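You operate a simulated robot arm through the tools that you are given. There is no shell and no other tool.

You are at the controls of a simulated robot arm. One attempt, no reset.

TASK
Bring the basin water to 35 or 40 C, then lay the short glass in it.
Fine: go by the thermometer, stood in the basin by the washer; let none overflow; levers off; thermometer back. Set down upright: thermometer, short glass.
Where things are to end (x, y in the base frame): short glass within 60 mm of [590, 370].

It is judged by the outcome, as a careful person would: the job done as asked, and still so three seconds after it is handed in. It fails if anything else is knocked over, pushed out of place, dropped, spilled or broken.

THE ROBOT
A 6-joint arm with a two-finger parallel gripper, fixed in place. Base frame: the origin is on the floor under the middle of its stand, x ahead of it, y to its left, z up; the work surface is at about z = 750. Readings come in mm, degrees, newtons and seconds.
With the tool pointing down near the work surface it reaches from about 340 to 820 mm from the base axis. Its first joint turns from -166.0 to 166.0 degrees. Payload 3.91 kg.
The TCP is the grasp point between the finger pads, 30 mm short of the fingertips. In the tool frame z runs along the fingers and y along their closing line. The gripper opens to 110 mm. The fingers are 20 mm wide and 10 mm thick; the gripper's body (48 by 112 mm) begins 55 mm behind the TCP.
Orientation is that of the tool frame in the base frame, as [roll, pitch, yaw] about the fixed x, y, z axes, in that order (R = Rz(yaw) Ry(pitch) Rx(roll)). With the fingers straight down and closing along the base's y, the tool's x points along the base's -x, its y along +y and its z along -z.

THE INTERFACE
- The arm moves only by the tool servo_tool. Its arguments are lists of equal length, an entry for each row: "dp": the shift along the tool's x, y, z in mm, a list of three; "delta_rot": the turn, a rotation vector about the tool's x, y, z in degrees, a list of three; "grip": the finger opening in mm, from 0 to 110. In form: {"dp": [[tx, ty, tz], ...], "delta_rot": [[ax, ay, az], ...], "grip": [grip, ...]}. A call has 1 to 20 rows; each row shifts and turns the commanded pose from where the row before left it, along the tool's axes as they then stand. Rows are played at 5 a second. More than 50 mm and 8.6 degrees between two rows, or a gripper value outside its range, and nothing of the call is played. Where a pose cannot be reached the arm comes as near as it can. A force on the tool above 40 N (or 10 N above the force at the start of the call, whichever is more), or a blocked arm, ends the call early, and 0.2 s more pass. The fingers move at their own pace (about 45 mm/s each) and stop on an object; they squeeze with about 32 N. The grip force told is the motor's: it shows also when the fingers shut on nothing. Time passes only in rows, and 0.2 s behind the last, so rows that do not move let the fingers close. The reply holds the time, the measured pose of the TCP, the force on the tool along the base axes, the opening and the grip force, in the units named above and with some noise, with the torque about the TCP (base axes, N m) and any sound that the robot's microphone picked up.
- Cameras (640 x 400 px; columns grow to the right, rows downward): "scene" is fixed at [395.9, 492, 1911.4]; the picture's right is [-0.96, 0.26, 0.00], its down [0.23, 0.86, -0.45] and it looks along [-0.12, -0.43, -0.89] (base axes); focal length 214 px, centre (320, 200). "wrist" rides on the gripper at [77, 7, -114] in the tool frame; the picture's right is [-0.09, 1.00, 0.00], its down [-0.80, -0.07, -0.59] and it looks along [-0.59, -0.05, 0.80] (tool axes); focal length 270 px, centre (320, 200). There is no depth. A picture from a camera that has moved, and an enlarged one, comes with that camera's place and axes in the base frame and with its lens. The place of the scene camera against the robot may be out by one fixed shift of up to 18 mm in any direction.
- snapshot(camera): a new picture of that camera. No time passes.
- move_column(by): slides the trunk up (or, below 0, down) by that many mm; the arm rides with it, the base frame stays. It gives what a move gives, with no picture.
- zoom(camera, box): a new picture of the part [left, top, right, bottom] of that camera's present view, enlarged. No time passes.
- finish_job(): hands the job in; it is judged then, once.

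Places have to be worked out from the pictures, the camera data and where the tool is seen. Open the gripper and draw the arm clear of the work before you hand the job in, unless the task says otherwise.

The tools are called after "Call:" as name(argument=value, ...) on one line, values as JSON. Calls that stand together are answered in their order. servo_tool: Moves the arm, as the interface text tells. Its arguments: {"type":"object","properties":{"dp":{"type":"array"},"delta_rot":{"type":"array"},"grip":{"type":"array"}},"required":["dp","delta_rot","grip"]} The other tools are called the same way: move_column (by) moves the trunk up or down; snapshot (camera) takes a picture; zoom (camera, box) takes an enlarged picture of a part of a camera's view; finish_job () hands the job in.

At the start:

```text
clock: 0.0
tcp_pos: [350.1, -30.8, 1509.9]
tool_rot: [180.0, 0.0, 180.0]
force: [0.3, 0.3, 0.1]
moment: [-0.01, -0.02, -0.02]
grip_width: 110.1
finger_force: 0.1
trunk travel left (down, up): [-550.0, 60.0]
```

scene: 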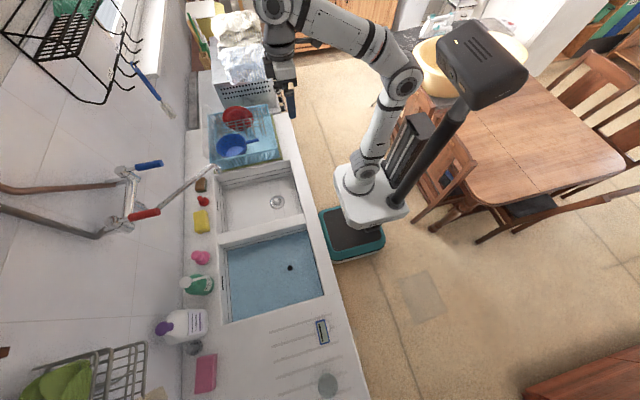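
wrist: 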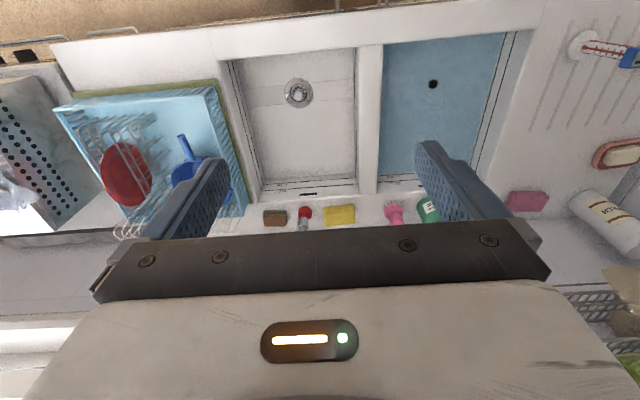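

I start by looking closely at the scene: the basins, faucet with red and blue levers, thermometer and glass need locating.

Call:
zoom(camera="scene", box=[180, 140, 380, 265])

Call:
zoom(camera="scene", box=[180, 275, 380, 400])

Call:
zoom(camera="scene", box=[80, 140, 240, 240])

Call:
zoom(camera="wrist", box=[200, 0, 640, 275])

```text
3.20 times, centred on (280, 202) of scene
camera zoom: at [395.9, 492.0, 1911.4], right [-0.96, 0.26, 0.0], down [0.23, 0.86, -0.45], along [-0.12, -0.43, -0.89], focal length 686 px, centre (448, 192)
```

zoom: 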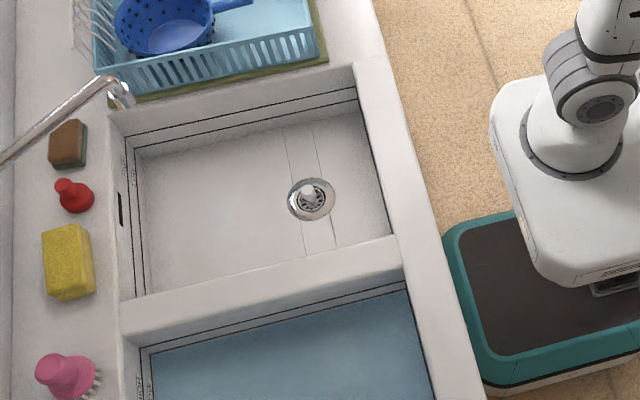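

```text
3.20 times, centred on (280, 338) of scene
camera zoom: at [395.9, 492.0, 1911.4], right [-0.96, 0.26, 0.0], down [0.23, 0.86, -0.45], along [-0.12, -0.43, -0.89], focal length 686 px, centre (448, -240)
```

zoom: 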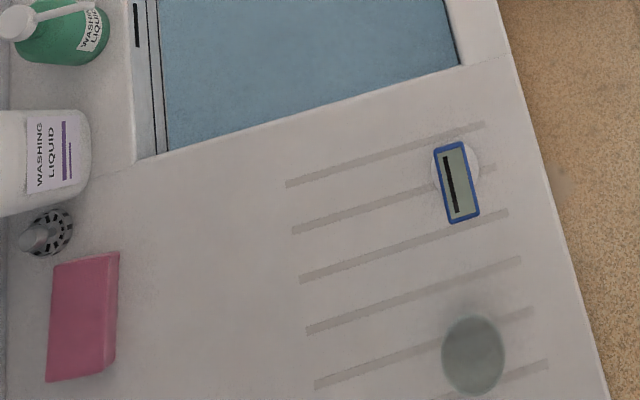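

```text
4.00 times, centred on (160, 190) of scene
camera zoom: at [395.9, 492.0, 1911.4], right [-0.96, 0.26, 0.0], down [0.23, 0.86, -0.45], along [-0.12, -0.43, -0.89], focal length 858 px, centre (960, 240)
```

zoom: 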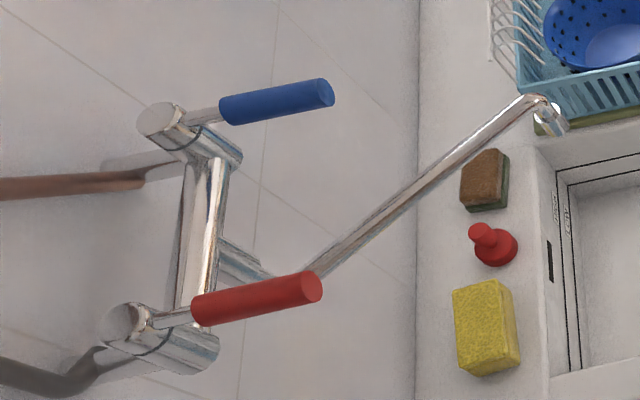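

```text
1.45 times, centred on (420, 138) of wrist
camera zoom: at [272.0, -22.2, 1625.3], right [0.09, 1.0, 0.0], down [0.8, -0.07, 0.59], along [0.59, -0.05, -0.8], focal length 393 px, centre (174, 291)
```

zoom: 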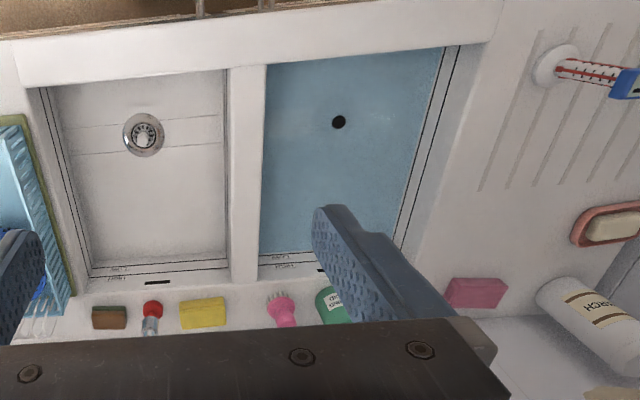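

The thermometer stands on the drainboard beyond the blue basin, and a round greyish object behind it may be the short glass. I'll zoom in on these from both cameras.

Call:
zoom(camera="wrist", box=[520, 10, 640, 85])

Call:
zoom(camera="wrist", box=[370, 20, 530, 120])

Call:
zoom(camera="scene", box=[290, 310, 354, 350])

Call:
zoom(camera="scene", box=[0, 300, 160, 400])

Call:
zoom(camera="scene", box=[210, 225, 338, 305])

```text
5.33 times, centred on (580, 48) of wrist
camera zoom: at [272.0, -22.2, 1625.3], right [0.09, 1.0, 0.0], down [0.8, -0.07, 0.59], along [0.59, -0.05, -0.8], focal length 1442 px, centre (-1067, 1013)
```

zoom: 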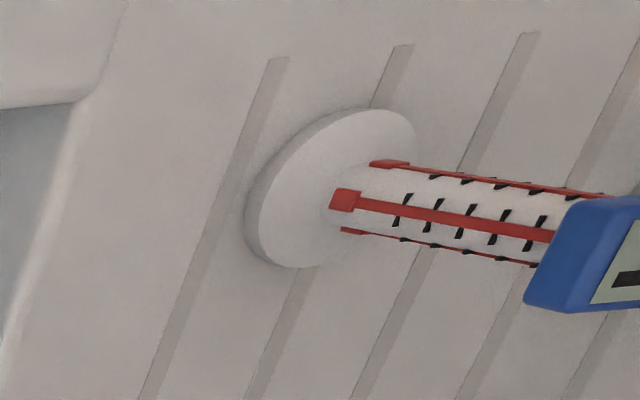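

```text
4.00 times, centred on (450, 70) of wrist
camera zoom: at [272.0, -22.2, 1625.3], right [0.09, 1.0, 0.0], down [0.8, -0.07, 0.59], along [0.59, -0.05, -0.8], focal length 1081 px, centre (-200, 720)
```

zoom: 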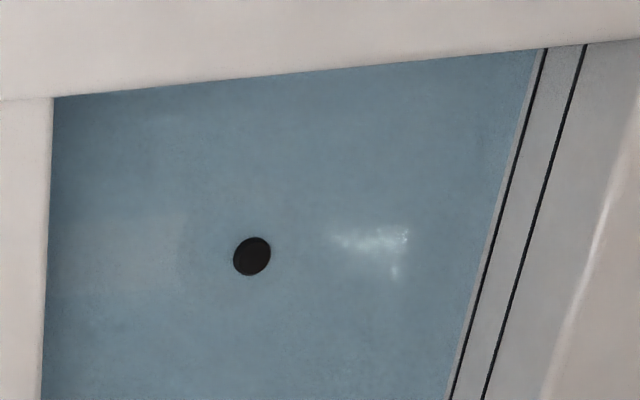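

```text
10.00 times, centred on (322, 330) of scene
camera zoom: at [395.9, 492.0, 1911.4], right [-0.96, 0.26, 0.0], down [0.23, 0.86, -0.45], along [-0.12, -0.43, -0.89], focal length 2145 px, centre (300, -1100)
```

zoom: 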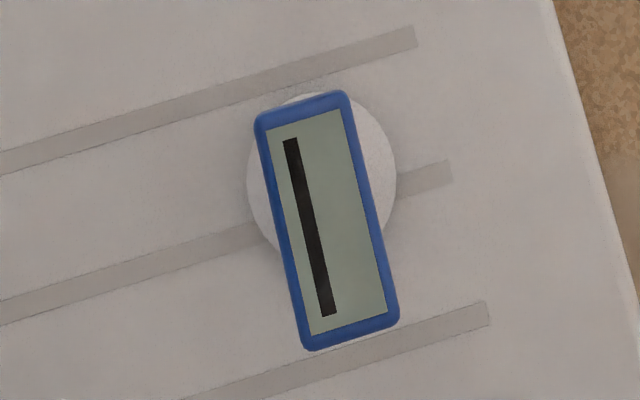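

```text
4.00 times, centred on (80, 350) of scene
camera zoom: at [395.9, 492.0, 1911.4], right [-0.96, 0.26, 0.0], down [0.23, 0.86, -0.45], along [-0.12, -0.43, -0.89], focal length 858 px, centre (1280, -400)
```

zoom: 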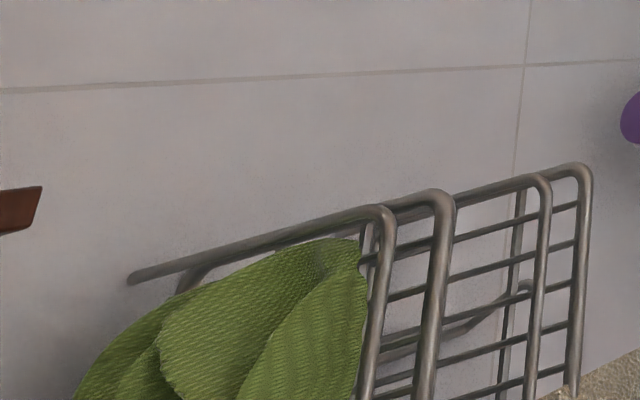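

```text
5.00 times, centred on (274, 265) of scene
camera zoom: at [395.9, 492.0, 1911.4], right [-0.96, 0.26, 0.0], down [0.23, 0.86, -0.45], along [-0.12, -0.43, -0.89], focal length 1072 px, centre (550, -125)
```

zoom: 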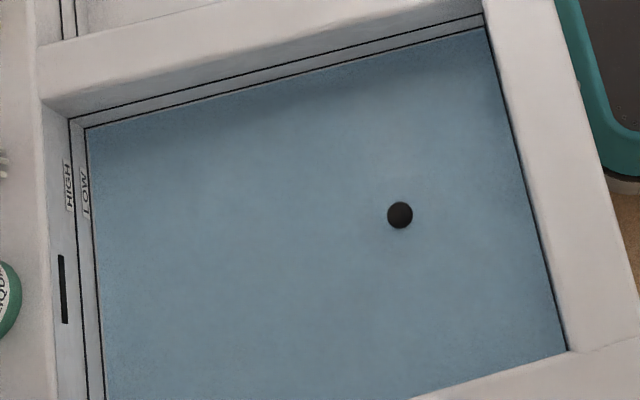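

Triangulating the two views puts the drainboard near z≈930, with the thermometer base near (405, 565) and the plug near (490, 286, 810). I'll move the arm sideways at height and turn it to look at the thermometer and the glass.

Call:
servo_tool(dp=[[-3, 45, 0], [-3, 45, 0], [-3, 45, 0], [-3, 45, 0], [-3, 45, 0], [-3, 45, 0], [-3, 45, 0], [0, 0, 0]], delta_rot=[[0, 0, 0], [0, 0, 0], [0, 0, 0], [0, 0, 0], [0, 0, 0], [0, 0, 0], [0, 0, 0], [0, 0, 0]], grip=[110, 110, 110, 110, 110, 110, 110, 110])

```text
clock: 1.8
tcp_pos: [368.5, 283.6, 1502.4]
tool_rot: [179.8, 0.2, 179.8]
force: [0.4, 1.0, 0.3]
moment: [0.02, 0.04, -0.03]
grip_width: 110.0
finger_force: 0.1
out of reach, approached as far as the arm can: row 7
trunk travel left (down, up): [-550.0, 60.0]
```

The arm ran out of reach this high up, so its shoulder must be lower. I'll go down 150 mm and then turn toward the drainboard.

Call:
servo_tool(dp=[[0, 0, 40], [0, 0, 40], [0, 0, 40], [0, 0, 30], [0, 0, 0], [0, 0, 0], [0, 0, 0], [0, 0, 0], [0, 0, 0], [0, 0, 0], [0, 0, 0]], delta_rot=[[0, 0, 0], [0, 0, 0], [0, 0, 0], [0, 0, 0], [0, 0, -8.5], [0, 0, -8.5], [0, 0, -8.5], [0, 0, -8.5], [0, 0, -8.5], [0, 0, -8.5], [0, 0, -8.5]], grip=[110, 110, 110, 110, 110, 110, 110, 110, 110, 110, 110])

Call:
snapshot(camera="wrist")

Call:
snapshot(camera="scene")

```text
clock: 4.2
tcp_pos: [370.0, 284.6, 1352.1]
tool_rot: [180.0, 0.0, -120.4]
force: [-1.1, 0.6, 0.2]
moment: [-0.04, -0.02, 0.0]
grip_width: 110.2
finger_force: 0.2
trunk travel left (down, up): [-550.0, 60.0]
```

```text
taken
camera wrist: at [324.0, 221.6, 1467.1], right [-0.81, 0.58, 0.0], down [0.47, 0.66, 0.59], along [0.34, 0.48, -0.8], focal length 270 px, centre (320, 200)
```

wrist: 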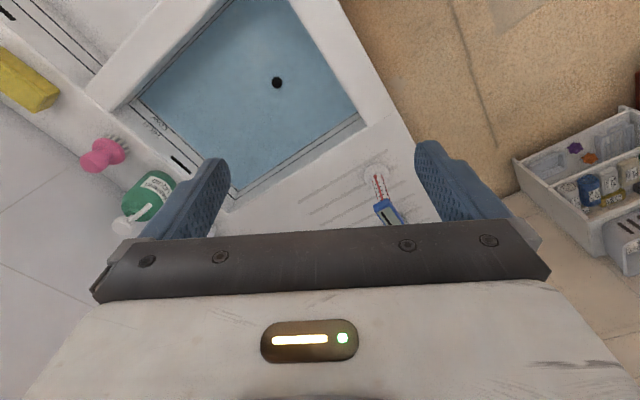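

```text
taken
```

scene: 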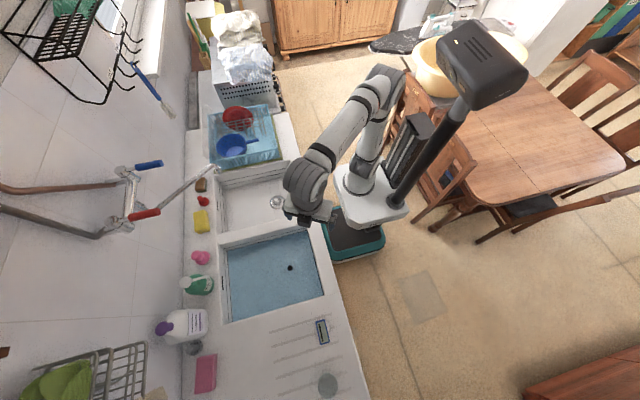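

The thermometer base triangulates to about (407, 563, 935). Next I'll tilt the tool outward to bring the glass behind it into view.

Call:
servo_tool(dp=[[0, 0, 0], [0, 0, 0], [0, 0, 0], [0, 0, 0]], delta_rot=[[0, -8.5, 0], [0, -8.5, 0], [0, -8.5, 0], [0, -8.5, 0]], grip=[110, 110, 110, 110])

Call:
snapshot(camera="wrist")

```text
clock: 5.2
tcp_pos: [368.6, 284.2, 1352.2]
tool_rot: [-179.9, 34.2, -120.5]
force: [0.5, -0.2, 0.7]
moment: [-0.04, 0.02, -0.02]
grip_width: 110.1
finger_force: 0.1
trunk travel left (down, up): [-550.0, 60.0]
```

```text
taken
camera wrist: at [297.8, 177.6, 1405.4], right [-0.82, 0.57, 0.05], down [0.23, 0.25, 0.94], along [0.52, 0.78, -0.33], focal length 270 px, centre (320, 200)
```

wrist: 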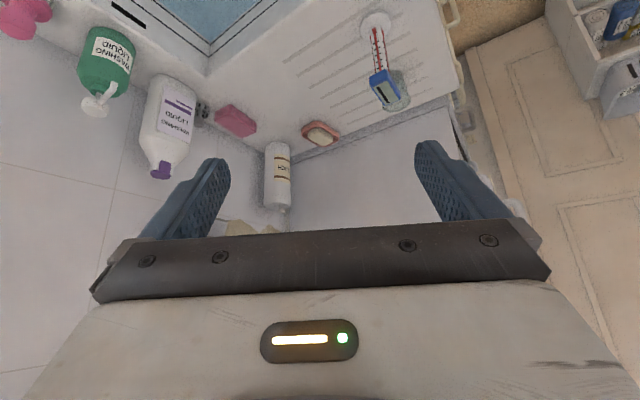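

Call:
zoom(camera="wrist", box=[340, 10, 436, 130])

Call:
zoom(camera="scene", box=[280, 340, 376, 400])

```text
3.33 times, centred on (388, 70) of wrist
camera zoom: at [297.8, 177.6, 1405.4], right [-0.82, 0.57, 0.05], down [0.23, 0.25, 0.94], along [0.52, 0.78, -0.33], focal length 901 px, centre (93, 633)
```

zoom: 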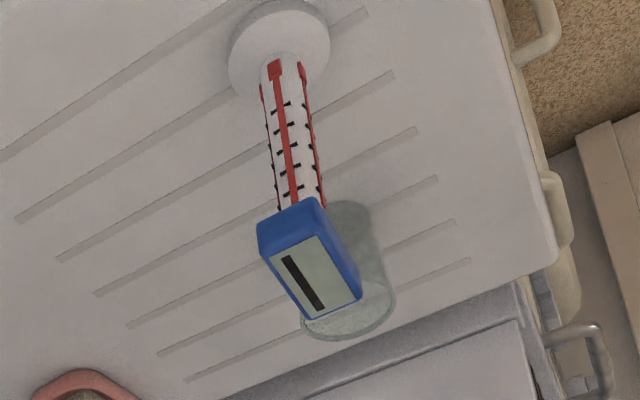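

```text
6.67 times, centred on (328, 370) of scene
camera zoom: at [395.9, 492.0, 1911.4], right [-0.96, 0.26, 0.0], down [0.23, 0.86, -0.45], along [-0.12, -0.43, -0.89], focal length 1430 px, centre (267, -933)
```

zoom: 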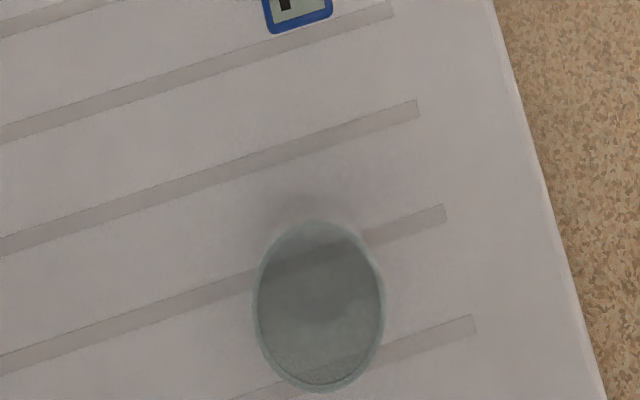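

The glass is a clear tumbler near (430, 728), and the thermometer's box-shaped head sits near z≈1060 with its long axis along y. I'll untilt and yaw so the fingers close along base x, then move closer to look at the thermometer.

Call:
servo_tool(dp=[[0, 0, 0], [0, 0, 0], [0, 0, 0], [0, 0, 0], [0, 0, 0], [0, 0, 0], [0, 0, 0], [0, 0, 0], [-20, 0, 40], [-20, 0, 40], [-20, 0, 40], [-20, 0, 30]], delta_rot=[[0, 8.5, 0], [0, 8.5, 0], [0, 8.5, 0], [0, 8.5, 0], [0, 0, -7.6], [0, 0, -7.6], [0, 0, -7.6], [0, 0, -7.6], [0, 0, 0], [0, 0, 0], [0, 0, 0], [0, 0, 0]], grip=[110, 110, 110, 110, 110, 110, 110, 110, 110, 110, 110, 110])

Call:
snapshot(camera="wrist")

```text
clock: 7.8
tcp_pos: [367.2, 363.4, 1200.3]
tool_rot: [-180.0, 0.0, -90.1]
force: [-0.2, 1.0, 0.1]
moment: [-0.01, 0.01, -0.01]
grip_width: 110.0
finger_force: 0.1
trunk travel left (down, up): [-550.0, 60.0]
```

```text
taken
camera wrist: at [359.9, 287.6, 1315.4], right [-1.0, 0.09, 0.0], down [0.07, 0.8, 0.59], along [0.05, 0.59, -0.8], focal length 270 px, centre (320, 200)
```

wrist: 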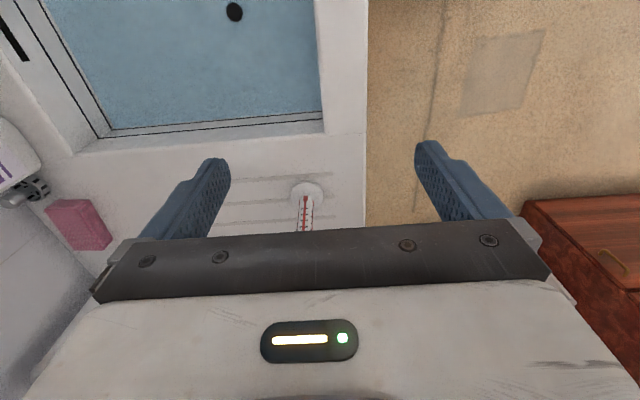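

The base now estimates to about (405, 553). I'll line up in x and tilt outward to see the head and the glass beyond it.

Call:
servo_tool(dp=[[0, -40, 0], [0, 0, 0], [0, 0, 0], [0, 0, 0], [0, 0, 0]], delta_rot=[[0, 0, 0], [0, -8.5, 0], [0, -8.5, 0], [0, -8.5, 0], [0, -8.5, 0]], grip=[110, 110, 110, 110, 110])

Call:
snapshot(camera="wrist")

Call:
zoom(camera="wrist", box=[230, 40, 422, 160])

```text
clock: 9.0
tcp_pos: [410.1, 361.8, 1202.2]
tool_rot: [-180.0, 34.1, -90.1]
force: [0.2, 1.1, -0.2]
moment: [0.03, 0.0, -0.02]
grip_width: 109.7
finger_force: 0.0
trunk travel left (down, up): [-550.0, 60.0]
```

```text
taken
camera wrist: at [402.0, 235.7, 1254.4], right [-1.0, 0.08, 0.05], down [0.07, 0.33, 0.94], along [0.06, 0.94, -0.33], focal length 270 px, centre (320, 200)
```

wrist: 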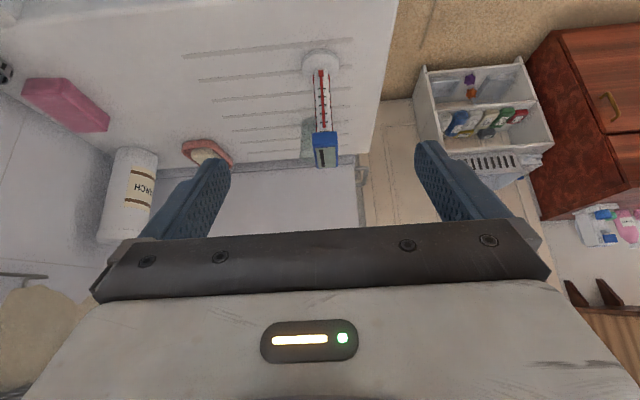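

```text
3.33 times, centred on (326, 100) of wrist
camera zoom: at [402.0, 235.7, 1254.4], right [-1.0, 0.08, 0.05], down [0.07, 0.33, 0.94], along [0.06, 0.94, -0.33], focal length 901 px, centre (300, 533)
```

zoom: 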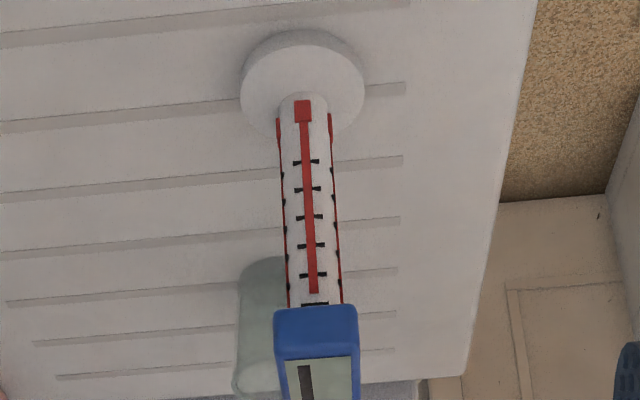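

Stem about 26 mm, head about 33 mm wide; I'll untilt and hover with the open gripper over the thermometer to centre it, staying clear of the head.

Call:
servo_tool(dp=[[0, 0, 0], [0, 0, 0], [0, 0, 0], [0, 0, 0], [-40, 0, 4], [-40, 0, 4], [-40, 0, 4], [-40, 0, 4], [-38, 0, 4], [0, 0, 0]], delta_rot=[[0, 8.5, 0], [0, 8.5, 0], [0, 8.5, 0], [0, 8.5, 0], [0, 0, 0], [0, 0, 0], [0, 0, 0], [0, 0, 0], [0, 0, 0], [0, 0, 0]], grip=[110, 110, 110, 110, 110, 110, 110, 110, 110, 110])

Call:
snapshot(camera="wrist")

Call:
snapshot(camera="scene")

```text
clock: 11.2
tcp_pos: [412.6, 561.1, 1183.3]
tool_rot: [180.0, -0.1, -90.2]
force: [0.1, -0.1, -0.2]
moment: [-0.03, 0.03, 0.0]
grip_width: 110.0
finger_force: 0.1
trunk travel left (down, up): [-550.0, 60.0]
```

```text
taken
camera wrist: at [404.2, 485.0, 1298.7], right [-1.0, 0.09, 0.0], down [0.07, 0.8, 0.59], along [0.05, 0.59, -0.8], focal length 270 px, centre (320, 200)
```

wrist: 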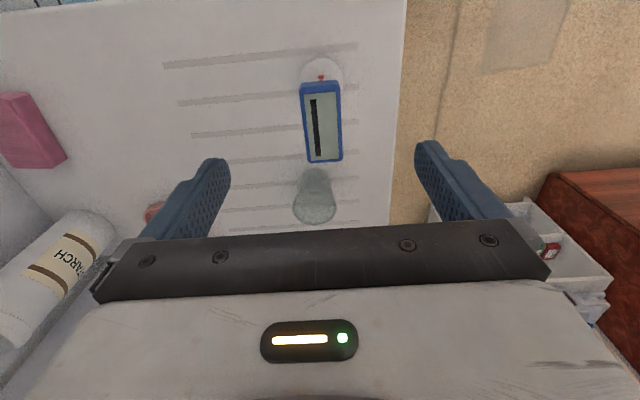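

```text
taken
```

scene: 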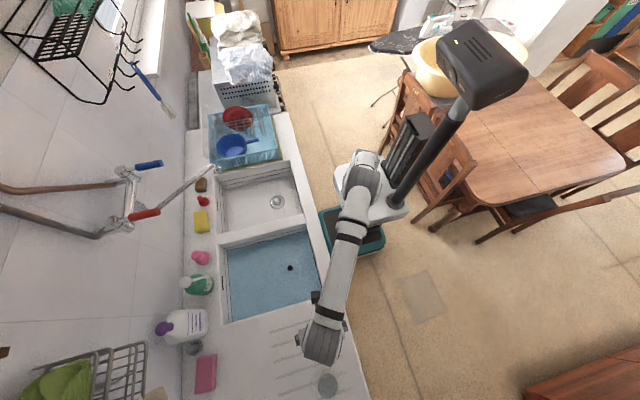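

Good view: the thermometer head and the glass are both in frame. I'll zoom for precise pixel measurement.

Call:
zoom(camera="wrist", box=[240, 50, 400, 150])

Call:
zoom(camera="wrist", box=[240, 140, 400, 240])

```text
4.00 times, centred on (320, 100) of wrist
camera zoom: at [404.2, 485.0, 1298.7], right [-1.0, 0.09, 0.0], down [0.07, 0.8, 0.59], along [0.05, 0.59, -0.8], focal length 1081 px, centre (320, 600)
```

zoom: 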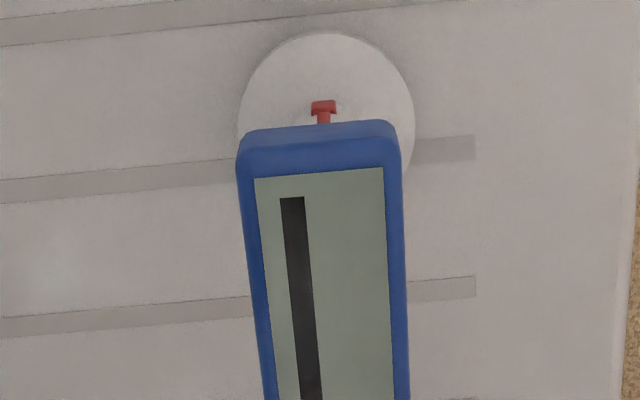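

```text
4.00 times, centred on (320, 190) of wrist
camera zoom: at [404.2, 485.0, 1298.7], right [-1.0, 0.09, 0.0], down [0.07, 0.8, 0.59], along [0.05, 0.59, -0.8], focal length 1081 px, centre (320, 240)
```

zoom: 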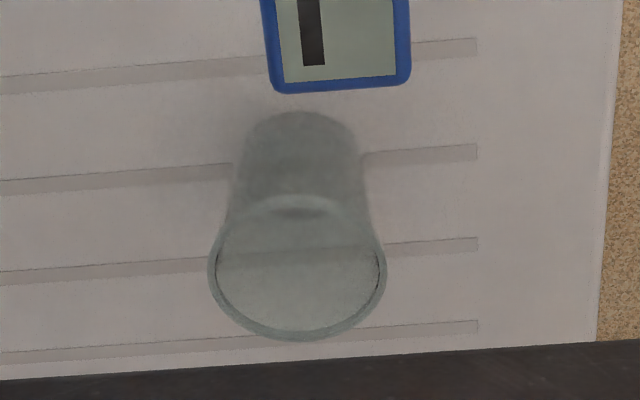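

The base works out to about (409, 571, z≈909) and the head to x≈409, 37 mm wide along x with its top near z≈1075. I'll shift to centre on it and descend part-way to check the alignment.

Call:
servo_tool(dp=[[-10, 3, 20], [0, 0, 25], [0, 0, 20], [0, 0, 0]], delta_rot=[[0, 0, 0], [0, 0, 0], [0, 0, 0], [0, 0, 0]], grip=[110, 110, 110, 110])

Call:
snapshot(camera="wrist")

```text
clock: 12.2
tcp_pos: [408.7, 571.0, 1118.6]
tool_rot: [179.9, 0.1, -90.2]
force: [0.7, 0.4, 0.0]
moment: [-0.01, 0.01, 0.0]
grip_width: 109.9
finger_force: 0.1
trunk travel left (down, up): [-550.0, 60.0]
```

```text
taken
camera wrist: at [400.6, 495.6, 1233.7], right [-1.0, 0.09, 0.0], down [0.07, 0.8, 0.59], along [0.05, 0.59, -0.8], focal length 270 px, centre (320, 200)
```

wrist: 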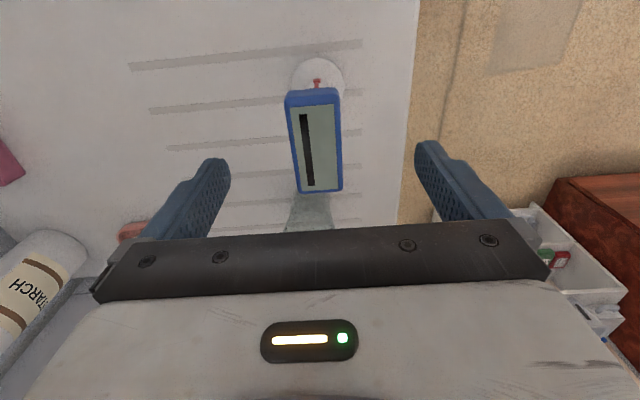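

Call:
zoom(camera="wrist", box=[224, 80, 416, 200])

```text
3.33 times, centred on (320, 140) of wrist
camera zoom: at [400.6, 495.6, 1233.7], right [-1.0, 0.09, 0.0], down [0.07, 0.8, 0.59], along [0.05, 0.59, -0.8], focal length 901 px, centre (320, 400)
```

zoom: 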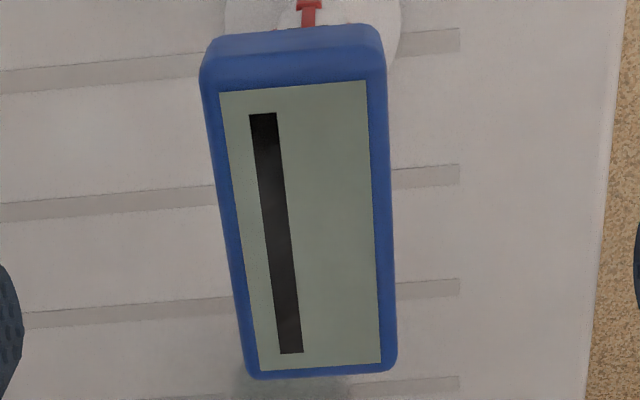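

The head is offset about 1.6 mm toward +x from the tool axis, so I correct that and descend to z≈1064 with the fingers open.

Call:
servo_tool(dp=[[0, -1.6, 14], [0, 0, 20], [0, 0, 20], [0, 0, 0], [0, 0, 0]], delta_rot=[[0, 0, 0], [0, 0, 0], [0, 0, 0], [0, 0, 0], [0, 0, 0]], grip=[110, 110, 110, 110, 80])

Call:
snapshot(camera="wrist")

```text
clock: 13.4
tcp_pos: [409.7, 570.8, 1063.4]
tool_rot: [180.0, 0.0, -90.1]
force: [0.7, -0.2, 0.2]
moment: [-0.01, 0.04, 0.04]
grip_width: 80.0
finger_force: 0.0
trunk travel left (down, up): [-550.0, 60.0]
```

```text
taken
camera wrist: at [401.3, 494.9, 1178.5], right [-1.0, 0.09, 0.0], down [0.07, 0.8, 0.59], along [0.05, 0.59, -0.8], focal length 270 px, centre (320, 200)
```

wrist: 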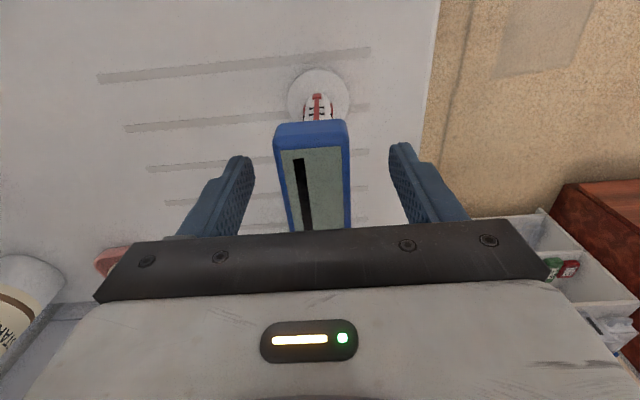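

The head sits centred between the fingers, so I close gently onto it.

Call:
servo_tool(dp=[[0, 0, 0], [0, 0, 0], [0, 0, 0], [0, 0, 0], [0, 0, 0], [0, 0, 0]], delta_rot=[[0, 0, 0], [0, 0, 0], [0, 0, 0], [0, 0, 0], [0, 0, 0], [0, 0, 0]], grip=[60, 48, 42, 36, 30, 26])

Call:
snapshot(camera="wrist")

```text
clock: 14.8
tcp_pos: [409.5, 569.8, 1063.3]
tool_rot: [-179.9, -0.1, -90.1]
force: [0.1, 1.1, 0.5]
moment: [-0.01, -0.07, -0.02]
grip_width: 33.9
finger_force: 31.7
trunk travel left (down, up): [-550.0, 60.0]
```

```text
taken
camera wrist: at [401.5, 494.9, 1178.5], right [-1.0, 0.09, 0.0], down [0.07, 0.8, 0.59], along [0.05, 0.59, -0.8], focal length 270 px, centre (320, 200)
```

wrist: 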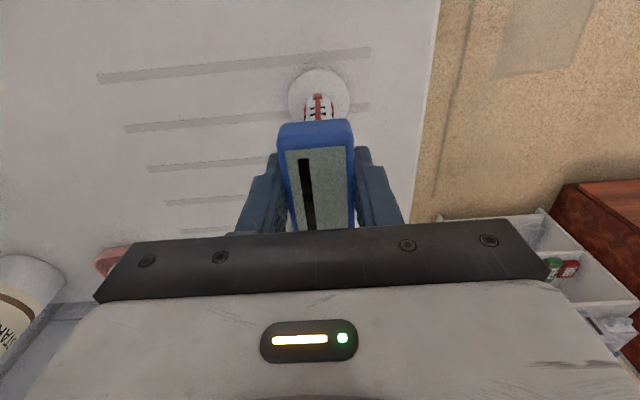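

The head is held at 33.9 mm, 32 N. I lift 60 mm straight up and check the load before carrying it over the basin.

Call:
servo_tool(dp=[[0, 0, -10], [0, 0, -25], [0, 0, -30], [0, 0, 0]], delta_rot=[[0, 0, 0], [0, 0, 0], [0, 0, 0], [0, 0, 0]], grip=[26, 26, 26, 26])

Call:
snapshot(camera="wrist")

```text
clock: 15.8
tcp_pos: [410.0, 570.4, 1127.2]
tool_rot: [180.0, 0.0, -90.1]
force: [-0.1, 0.0, -1.9]
moment: [-0.05, 0.0, 0.01]
grip_width: 33.8
finger_force: 32.2
trunk travel left (down, up): [-550.0, 60.0]
```

```text
taken
camera wrist: at [401.3, 494.6, 1243.2], right [-1.0, 0.09, 0.0], down [0.07, 0.8, 0.59], along [0.05, 0.59, -0.8], focal length 270 px, centre (320, 200)
```

wrist: 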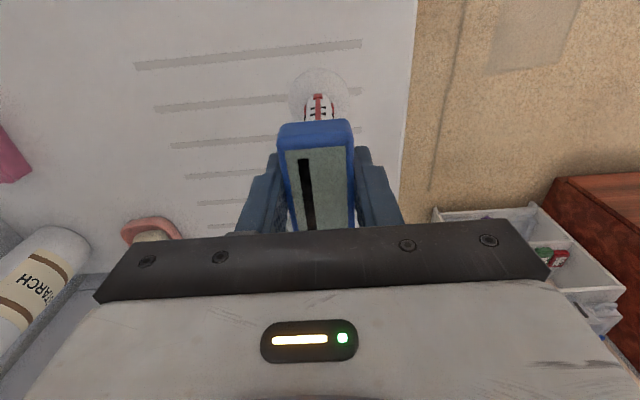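

The thermometer hangs level at about 2 N. I carry it over the basin to about (550, 330), keeping it well above the rim.

Call:
servo_tool(dp=[[40, -23.3, 0], [40, -23.3, 0], [40, -23.3, 0], [40, -23.3, 0], [40, -23.3, 0], [40, -23.3, 0], [0, 0, 0]], delta_rot=[[0, 0, 0], [0, 0, 0], [0, 0, 0], [0, 0, 0], [0, 0, 0], [0, 0, 0], [0, 0, 0]], grip=[26, 26, 26, 26, 26, 26, 26])

Call:
snapshot(camera="wrist")

Call:
snapshot(camera="scene")

```text
clock: 17.4
tcp_pos: [549.9, 331.4, 1128.5]
tool_rot: [-180.0, 0.0, -90.1]
force: [0.1, -0.9, -2.6]
moment: [0.02, 0.03, 0.01]
grip_width: 33.3
finger_force: 32.3
trunk travel left (down, up): [-550.0, 60.0]
```

```text
taken
camera wrist: at [542.0, 254.5, 1243.4], right [-1.0, 0.09, 0.0], down [0.07, 0.8, 0.59], along [0.05, 0.59, -0.8], focal length 270 px, centre (320, 200)
```

wrist: 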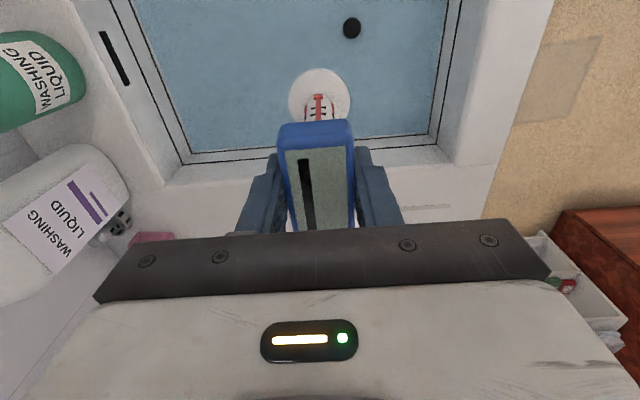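

```text
taken
```

scene: 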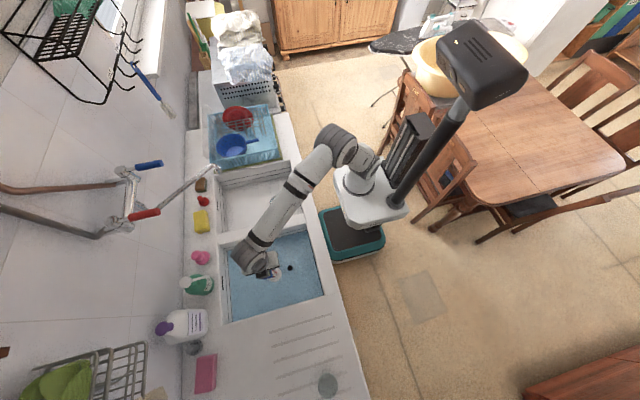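

Over the basin beside the plug, the path down is clear. I lower quickly to TCP z≈980 and then will feel for the floor in small steps.

Call:
servo_tool(dp=[[0, 0, 30], [0, 0, 30], [0, 0, 30], [0, 0, 30], [0, 0, 25], [0, 0, 0]], delta_rot=[[0, 0, 0], [0, 0, 0], [0, 0, 0], [0, 0, 0], [0, 0, 0], [0, 0, 0]], grip=[26, 26, 26, 26, 26, 26])

Call:
snapshot(camera="wrist")

```text
clock: 18.8
tcp_pos: [547.2, 330.3, 982.5]
tool_rot: [-180.0, 0.1, -90.1]
force: [-0.3, 0.5, -2.7]
moment: [0.0, 0.01, 0.01]
grip_width: 33.3
finger_force: 31.9
trunk travel left (down, up): [-550.0, 60.0]
```

```text
taken
camera wrist: at [539.7, 254.9, 1097.5], right [-1.0, 0.09, 0.0], down [0.07, 0.8, 0.59], along [0.05, 0.59, -0.8], focal length 270 px, centre (320, 200)
```

wrist: 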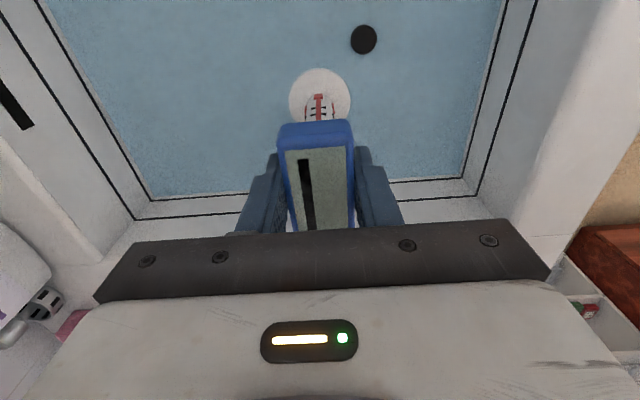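

Call:
servo_tool(dp=[[0, 0, 6], [0, 0, 6], [0, 0, 5], [0, 0, 5], [0, 0, 4], [0, 0, 0]], delta_rot=[[0, 0, 0], [0, 0, 0], [0, 0, 0], [0, 0, 0], [0, 0, 0], [0, 0, 0]], grip=[26, 26, 26, 26, 26, 26])

Call:
snapshot(camera="wrist")

```text
clock: 20.2
tcp_pos: [548.0, 331.2, 956.8]
tool_rot: [-179.9, 0.0, -90.2]
force: [-0.1, -0.8, -1.8]
moment: [-0.01, 0.0, 0.0]
grip_width: 33.7
finger_force: 31.9
trunk travel left (down, up): [-550.0, 60.0]
```

```text
taken
camera wrist: at [540.4, 255.0, 1072.4], right [-1.0, 0.09, 0.0], down [0.07, 0.8, 0.59], along [0.05, 0.59, -0.8], focal length 270 px, centre (320, 200)
```

wrist: 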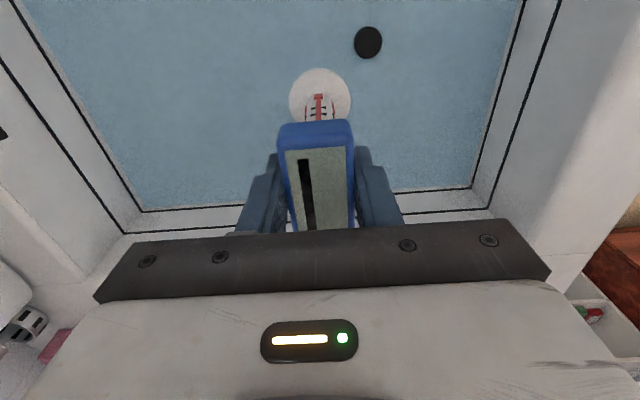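

Still no contact (steady at −2 N), so I keep lowering in small steps.

Call:
servo_tool(dp=[[0, 0, 3], [0, 0, 3], [0, 0, 3], [0, 0, 3], [0, 0, 3], [0, 0, 0]], delta_rot=[[0, 0, 0], [0, 0, 0], [0, 0, 0], [0, 0, 0], [0, 0, 0], [0, 0, 0]], grip=[26, 26, 26, 26, 26, 26])

Call:
snapshot(camera="wrist")

```text
clock: 21.6
tcp_pos: [547.6, 331.2, 941.5]
tool_rot: [-180.0, 0.0, -90.1]
force: [-0.4, 0.4, -2.7]
moment: [0.01, 0.04, -0.01]
grip_width: 33.5
finger_force: 31.9
trunk travel left (down, up): [-550.0, 60.0]
```

```text
taken
camera wrist: at [540.0, 255.4, 1057.0], right [-1.0, 0.09, 0.0], down [0.07, 0.8, 0.59], along [0.05, 0.59, -0.8], focal length 270 px, centre (320, 200)
```

wrist: 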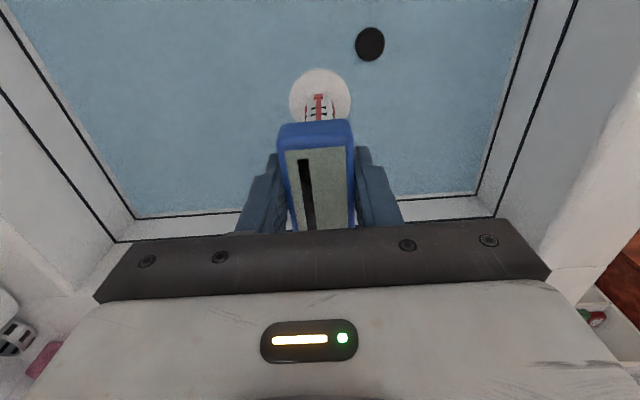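

Call:
servo_tool(dp=[[0, 0, 3], [0, 0, 3], [0, 0, 3], [0, 0, 3], [0, 0, 3], [0, 0, 0]], delta_rot=[[0, 0, 0], [0, 0, 0], [0, 0, 0], [0, 0, 0], [0, 0, 0], [0, 0, 0]], grip=[26, 26, 26, 26, 26, 26])

Call:
zoom(camera="wrist", box=[240, 0, 432, 120])

```text
clock: 23.0
tcp_pos: [549.3, 331.2, 927.8]
tool_rot: [-180.0, 0.0, -90.1]
force: [-0.6, -0.4, -2.3]
moment: [0.0, -0.01, 0.03]
grip_width: 33.9
finger_force: 31.5
trunk travel left (down, up): [-550.0, 60.0]
```

```text
3.33 times, centred on (336, 60) of wrist
camera zoom: at [540.2, 255.4, 1042.8], right [-1.0, 0.09, 0.0], down [0.07, 0.8, 0.59], along [0.05, 0.59, -0.8], focal length 901 px, centre (267, 667)
```

zoom: 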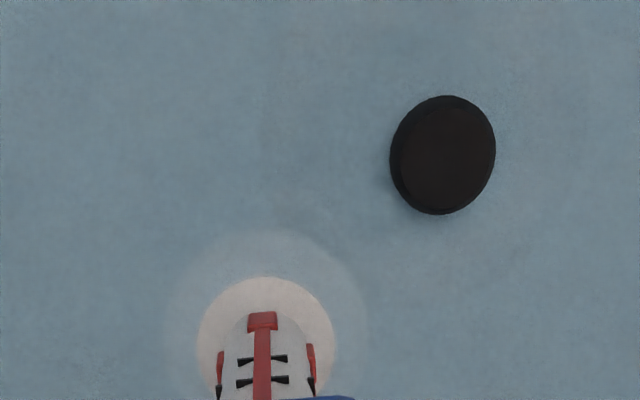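

The rim of the base is now under water, so the surface is near z≈782. I keep lowering slowly to the floor.

Call:
servo_tool(dp=[[0, 0, 2.5], [0, 0, 2.5], [0, 0, 2.5], [0, 0, 2.5], [0, 0, 0]], delta_rot=[[0, 0, 0], [0, 0, 0], [0, 0, 0], [0, 0, 0], [0, 0, 0]], grip=[26, 26, 26, 26, 26])

Call:
zoom(camera="wrist", box=[240, 0, 432, 120])

```text
clock: 24.2
tcp_pos: [547.6, 331.7, 917.2]
tool_rot: [180.0, 0.1, -90.0]
force: [0.5, -0.7, -1.8]
moment: [-0.04, 0.01, 0.0]
grip_width: 33.8
finger_force: 32.5
trunk travel left (down, up): [-550.0, 60.0]
```

```text
3.33 times, centred on (336, 60) of wrist
camera zoom: at [540.0, 255.6, 1032.5], right [-1.0, 0.09, 0.0], down [0.07, 0.8, 0.59], along [0.05, 0.59, -0.8], focal length 901 px, centre (267, 667)
```

zoom: 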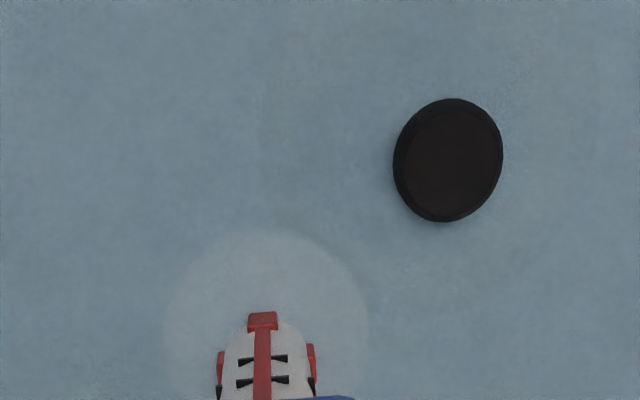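

Call:
servo_tool(dp=[[0, 0, 2], [0, 0, 2], [0, 0, 2], [0, 0, 2], [0, 0, 2], [0, 0, 0]], delta_rot=[[0, 0, 0], [0, 0, 0], [0, 0, 0], [0, 0, 0], [0, 0, 0], [0, 0, 0]], grip=[26, 26, 26, 26, 26, 26])

Call:
zoom(camera="wrist", box=[224, 100, 416, 220])

```text
clock: 25.6
tcp_pos: [546.8, 329.4, 908.2]
tool_rot: [-180.0, 0.1, -90.1]
force: [5.5, 1.1, 9.5]
moment: [0.02, -0.14, -0.03]
grip_width: 34.0
finger_force: 8.6
trunk travel left (down, up): [-550.0, 60.0]
```

```text
3.33 times, centred on (320, 160) of wrist
camera zoom: at [538.5, 254.0, 1023.3], right [-1.0, 0.09, 0.0], down [0.07, 0.8, 0.6], along [0.06, 0.59, -0.8], focal length 901 px, centre (320, 333)
```

zoom: 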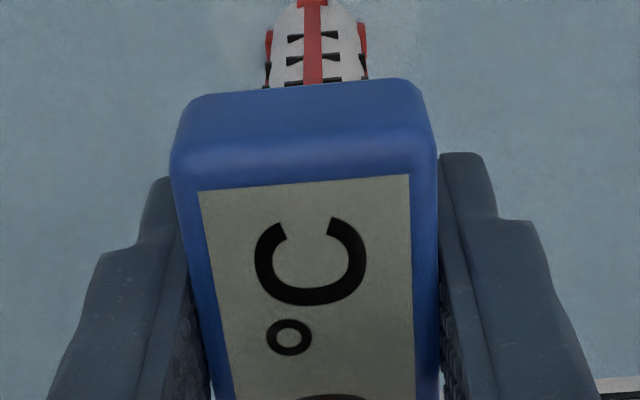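

Contact at TCP z≈909 (floor near z≈752), and the display now shows a °C reading. I relieve the push by about 1 mm, then open the fingers slowly.

Call:
servo_tool(dp=[[0, 0, -1], [0, 0, 0], [0, 0, 0], [0, 0, 0], [0, 0, 0], [0, 0, 0], [0, 0, 0]], delta_rot=[[0, 0, 0], [0, 0, 0], [0, 0, 0], [0, 0, 0], [0, 0, 0], [0, 0, 0], [0, 0, 0]], grip=[26, 26, 34, 38, 44, 56, 70])

Call:
snapshot(camera="wrist")

```text
clock: 27.2
tcp_pos: [547.6, 330.5, 908.4]
tool_rot: [-179.9, 0.0, -90.0]
force: [-0.4, 0.1, -0.3]
moment: [-0.01, 0.0, 0.01]
grip_width: 69.7
finger_force: 0.0
trunk travel left (down, up): [-550.0, 60.0]
```

```text
taken
camera wrist: at [540.2, 255.2, 1023.9], right [-1.0, 0.09, 0.0], down [0.07, 0.8, 0.59], along [0.05, 0.59, -0.8], focal length 270 px, centre (320, 200)
```

wrist: 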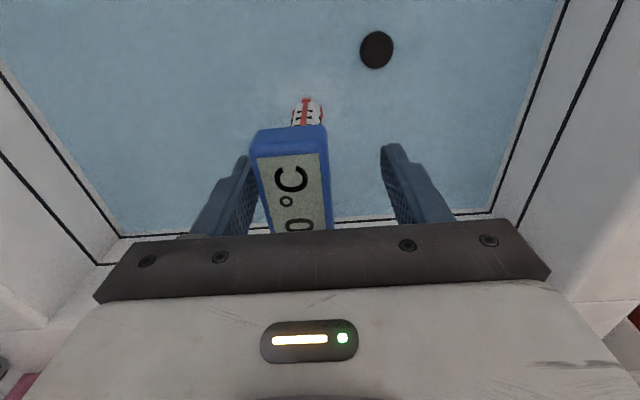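

The head seems to have shifted toward the left finger during release. I'll zoom in to check whether it is standing upright.

Call:
zoom(camera="wrist", box=[224, 60, 416, 180])

Call:
zoom(camera="scene", box=[216, 230, 344, 310])

```text
3.33 times, centred on (320, 120) of wrist
camera zoom: at [540.2, 255.2, 1023.9], right [-1.0, 0.09, 0.0], down [0.07, 0.8, 0.59], along [0.05, 0.59, -0.8], focal length 901 px, centre (320, 467)
```

zoom: 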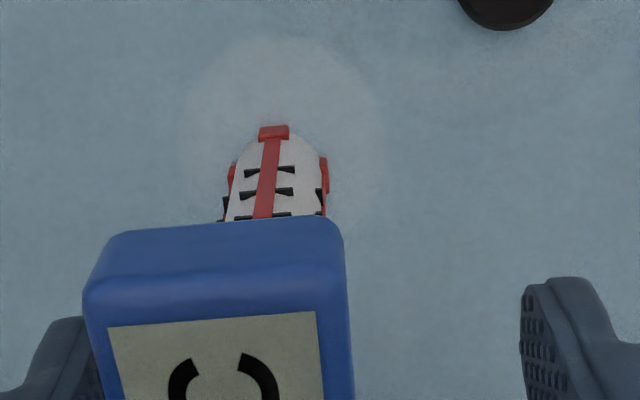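

```text
5.00 times, centred on (280, 270) of scene
camera zoom: at [395.9, 492.0, 1911.4], right [-0.96, 0.26, 0.0], down [0.23, 0.86, -0.45], along [-0.12, -0.43, -0.89], focal length 1072 px, centre (520, -150)
```

zoom: 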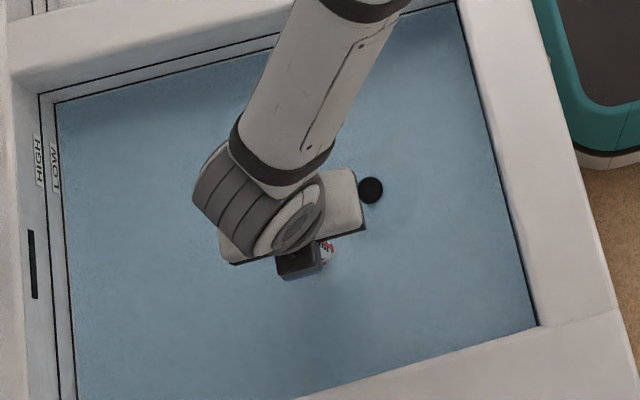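

The base moved about 10 mm in x together with the head, so it still looks upright. I open fully and check again before rising.

Call:
servo_tool(dp=[[0, 0, 0], [0, 0, 0], [0, 0, 0], [0, 0, 0]], delta_rot=[[0, 0, 0], [0, 0, 0], [0, 0, 0], [0, 0, 0]], grip=[80, 90, 100, 110])

Call:
snapshot(camera="wrist")

```text
clock: 28.2
tcp_pos: [547.7, 330.4, 908.5]
tool_rot: [180.0, 0.0, -90.1]
force: [0.0, 0.1, -0.1]
moment: [0.02, -0.02, -0.02]
grip_width: 110.2
finger_force: 0.1
trunk travel left (down, up): [-550.0, 60.0]
```

```text
taken
camera wrist: at [540.2, 255.2, 1023.9], right [-1.0, 0.09, 0.0], down [0.07, 0.8, 0.59], along [0.05, 0.59, -0.8], focal length 270 px, centre (320, 200)
```

wrist: 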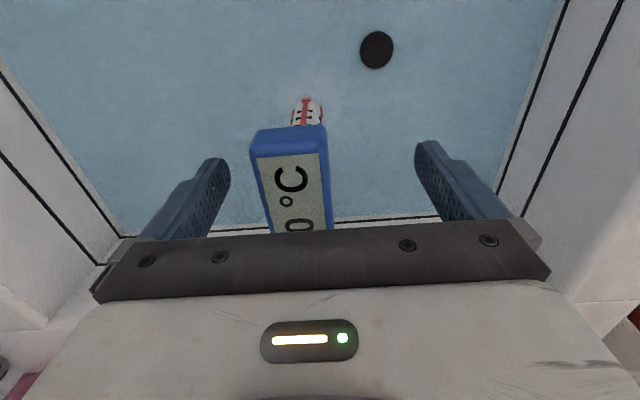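

It stands on its own with the fingers clear. I rise 200 mm and read the display.

Call:
servo_tool(dp=[[0, 0, -30], [0, 0, -40], [0, 0, -40], [0, 0, -40], [0, 0, -40], [20, 0, 0], [0, 0, 0]], delta_rot=[[0, 0, 0], [0, 0, 0], [0, 0, 0], [0, 0, 0], [0, 0, 0], [0, 0, 0], [0, 0, 0]], grip=[110, 110, 110, 110, 110, 110, 110])

Call:
snapshot(camera="wrist")

Call:
zoom(camera="wrist", box=[240, 70, 400, 170])

```text
clock: 29.8
tcp_pos: [549.6, 312.0, 1097.8]
tool_rot: [-180.0, 0.1, -90.1]
force: [0.6, 0.0, -0.9]
moment: [-0.01, -0.01, 0.01]
grip_width: 110.1
finger_force: 0.1
trunk travel left (down, up): [-550.0, 60.0]
```

```text
taken
camera wrist: at [542.0, 235.7, 1212.9], right [-1.0, 0.09, 0.0], down [0.07, 0.8, 0.59], along [0.05, 0.59, -0.8], focal length 270 px, centre (320, 200)
```

wrist: 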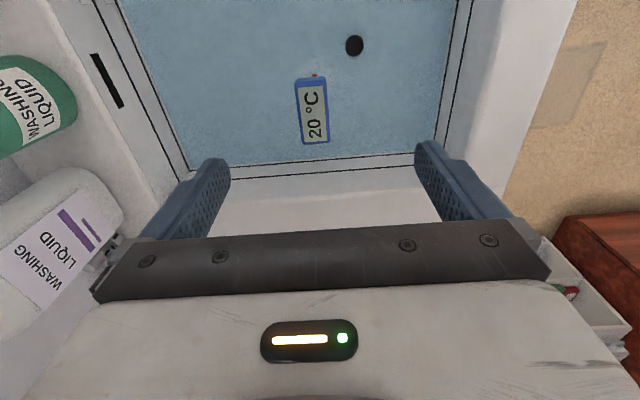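

```text
4.00 times, centred on (320, 120) of wrist
camera zoom: at [542.0, 235.7, 1212.9], right [-1.0, 0.09, 0.0], down [0.07, 0.8, 0.59], along [0.05, 0.59, -0.8], focal length 1081 px, centre (320, 520)
```

zoom: 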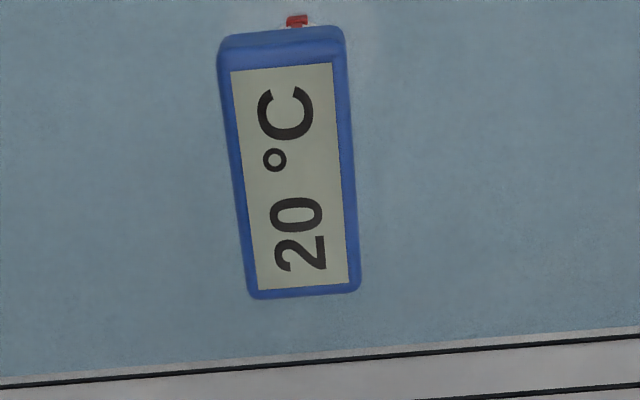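

The water reads 20 °C, so hot water (red lever) is needed. I move back and turn the wrist camera toward the wall to study the faucet.

Call:
servo_tool(dp=[[40, 10, -25], [40, 10, -25], [40, 10, -25], [40, 10, -25], [40, 10, -25], [0, 0, 0], [0, 0, 0], [0, 0, 0], [0, 0, 0], [0, 0, 0], [0, 0, 0], [0, 0, 0], [0, 0, 0], [0, 0, 0], [0, 0, 0], [0, 0, 0]], delta_rot=[[0, 0, 0], [0, 0, 0], [0, 0, 0], [0, 0, 0], [0, 0, 0], [0, 0, 8.2], [0, 0, 8.2], [0, 0, 8.2], [0, 0, 8.2], [0, 0, 8.2], [0, 0, 8.2], [0, 0, 8.2], [0, 0, 8.2], [0, 0, 8.2], [0, 0, 8.2], [0, 0, 8.0]], grip=[110, 110, 110, 110, 110, 110, 110, 110, 110, 110, 110, 110, 110, 110, 110, 110])

Call:
snapshot(camera="wrist")

```text
clock: 33.2
tcp_pos: [498.6, 110.5, 1223.5]
tool_rot: [-179.9, 0.0, 179.7]
force: [-1.3, 0.3, 0.6]
moment: [-0.01, 0.0, 0.0]
grip_width: 110.3
finger_force: 0.0
trunk travel left (down, up): [-550.0, 60.0]
```

```text
taken
camera wrist: at [420.1, 119.4, 1339.2], right [0.09, 1.0, 0.0], down [0.8, -0.07, 0.59], along [0.59, -0.06, -0.8], focal length 270 px, centre (320, 200)
```

wrist: 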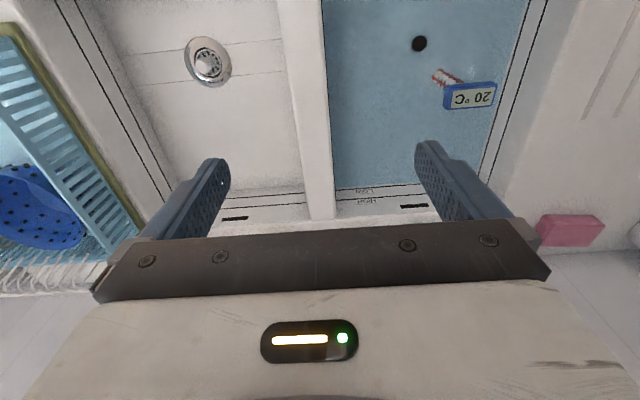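

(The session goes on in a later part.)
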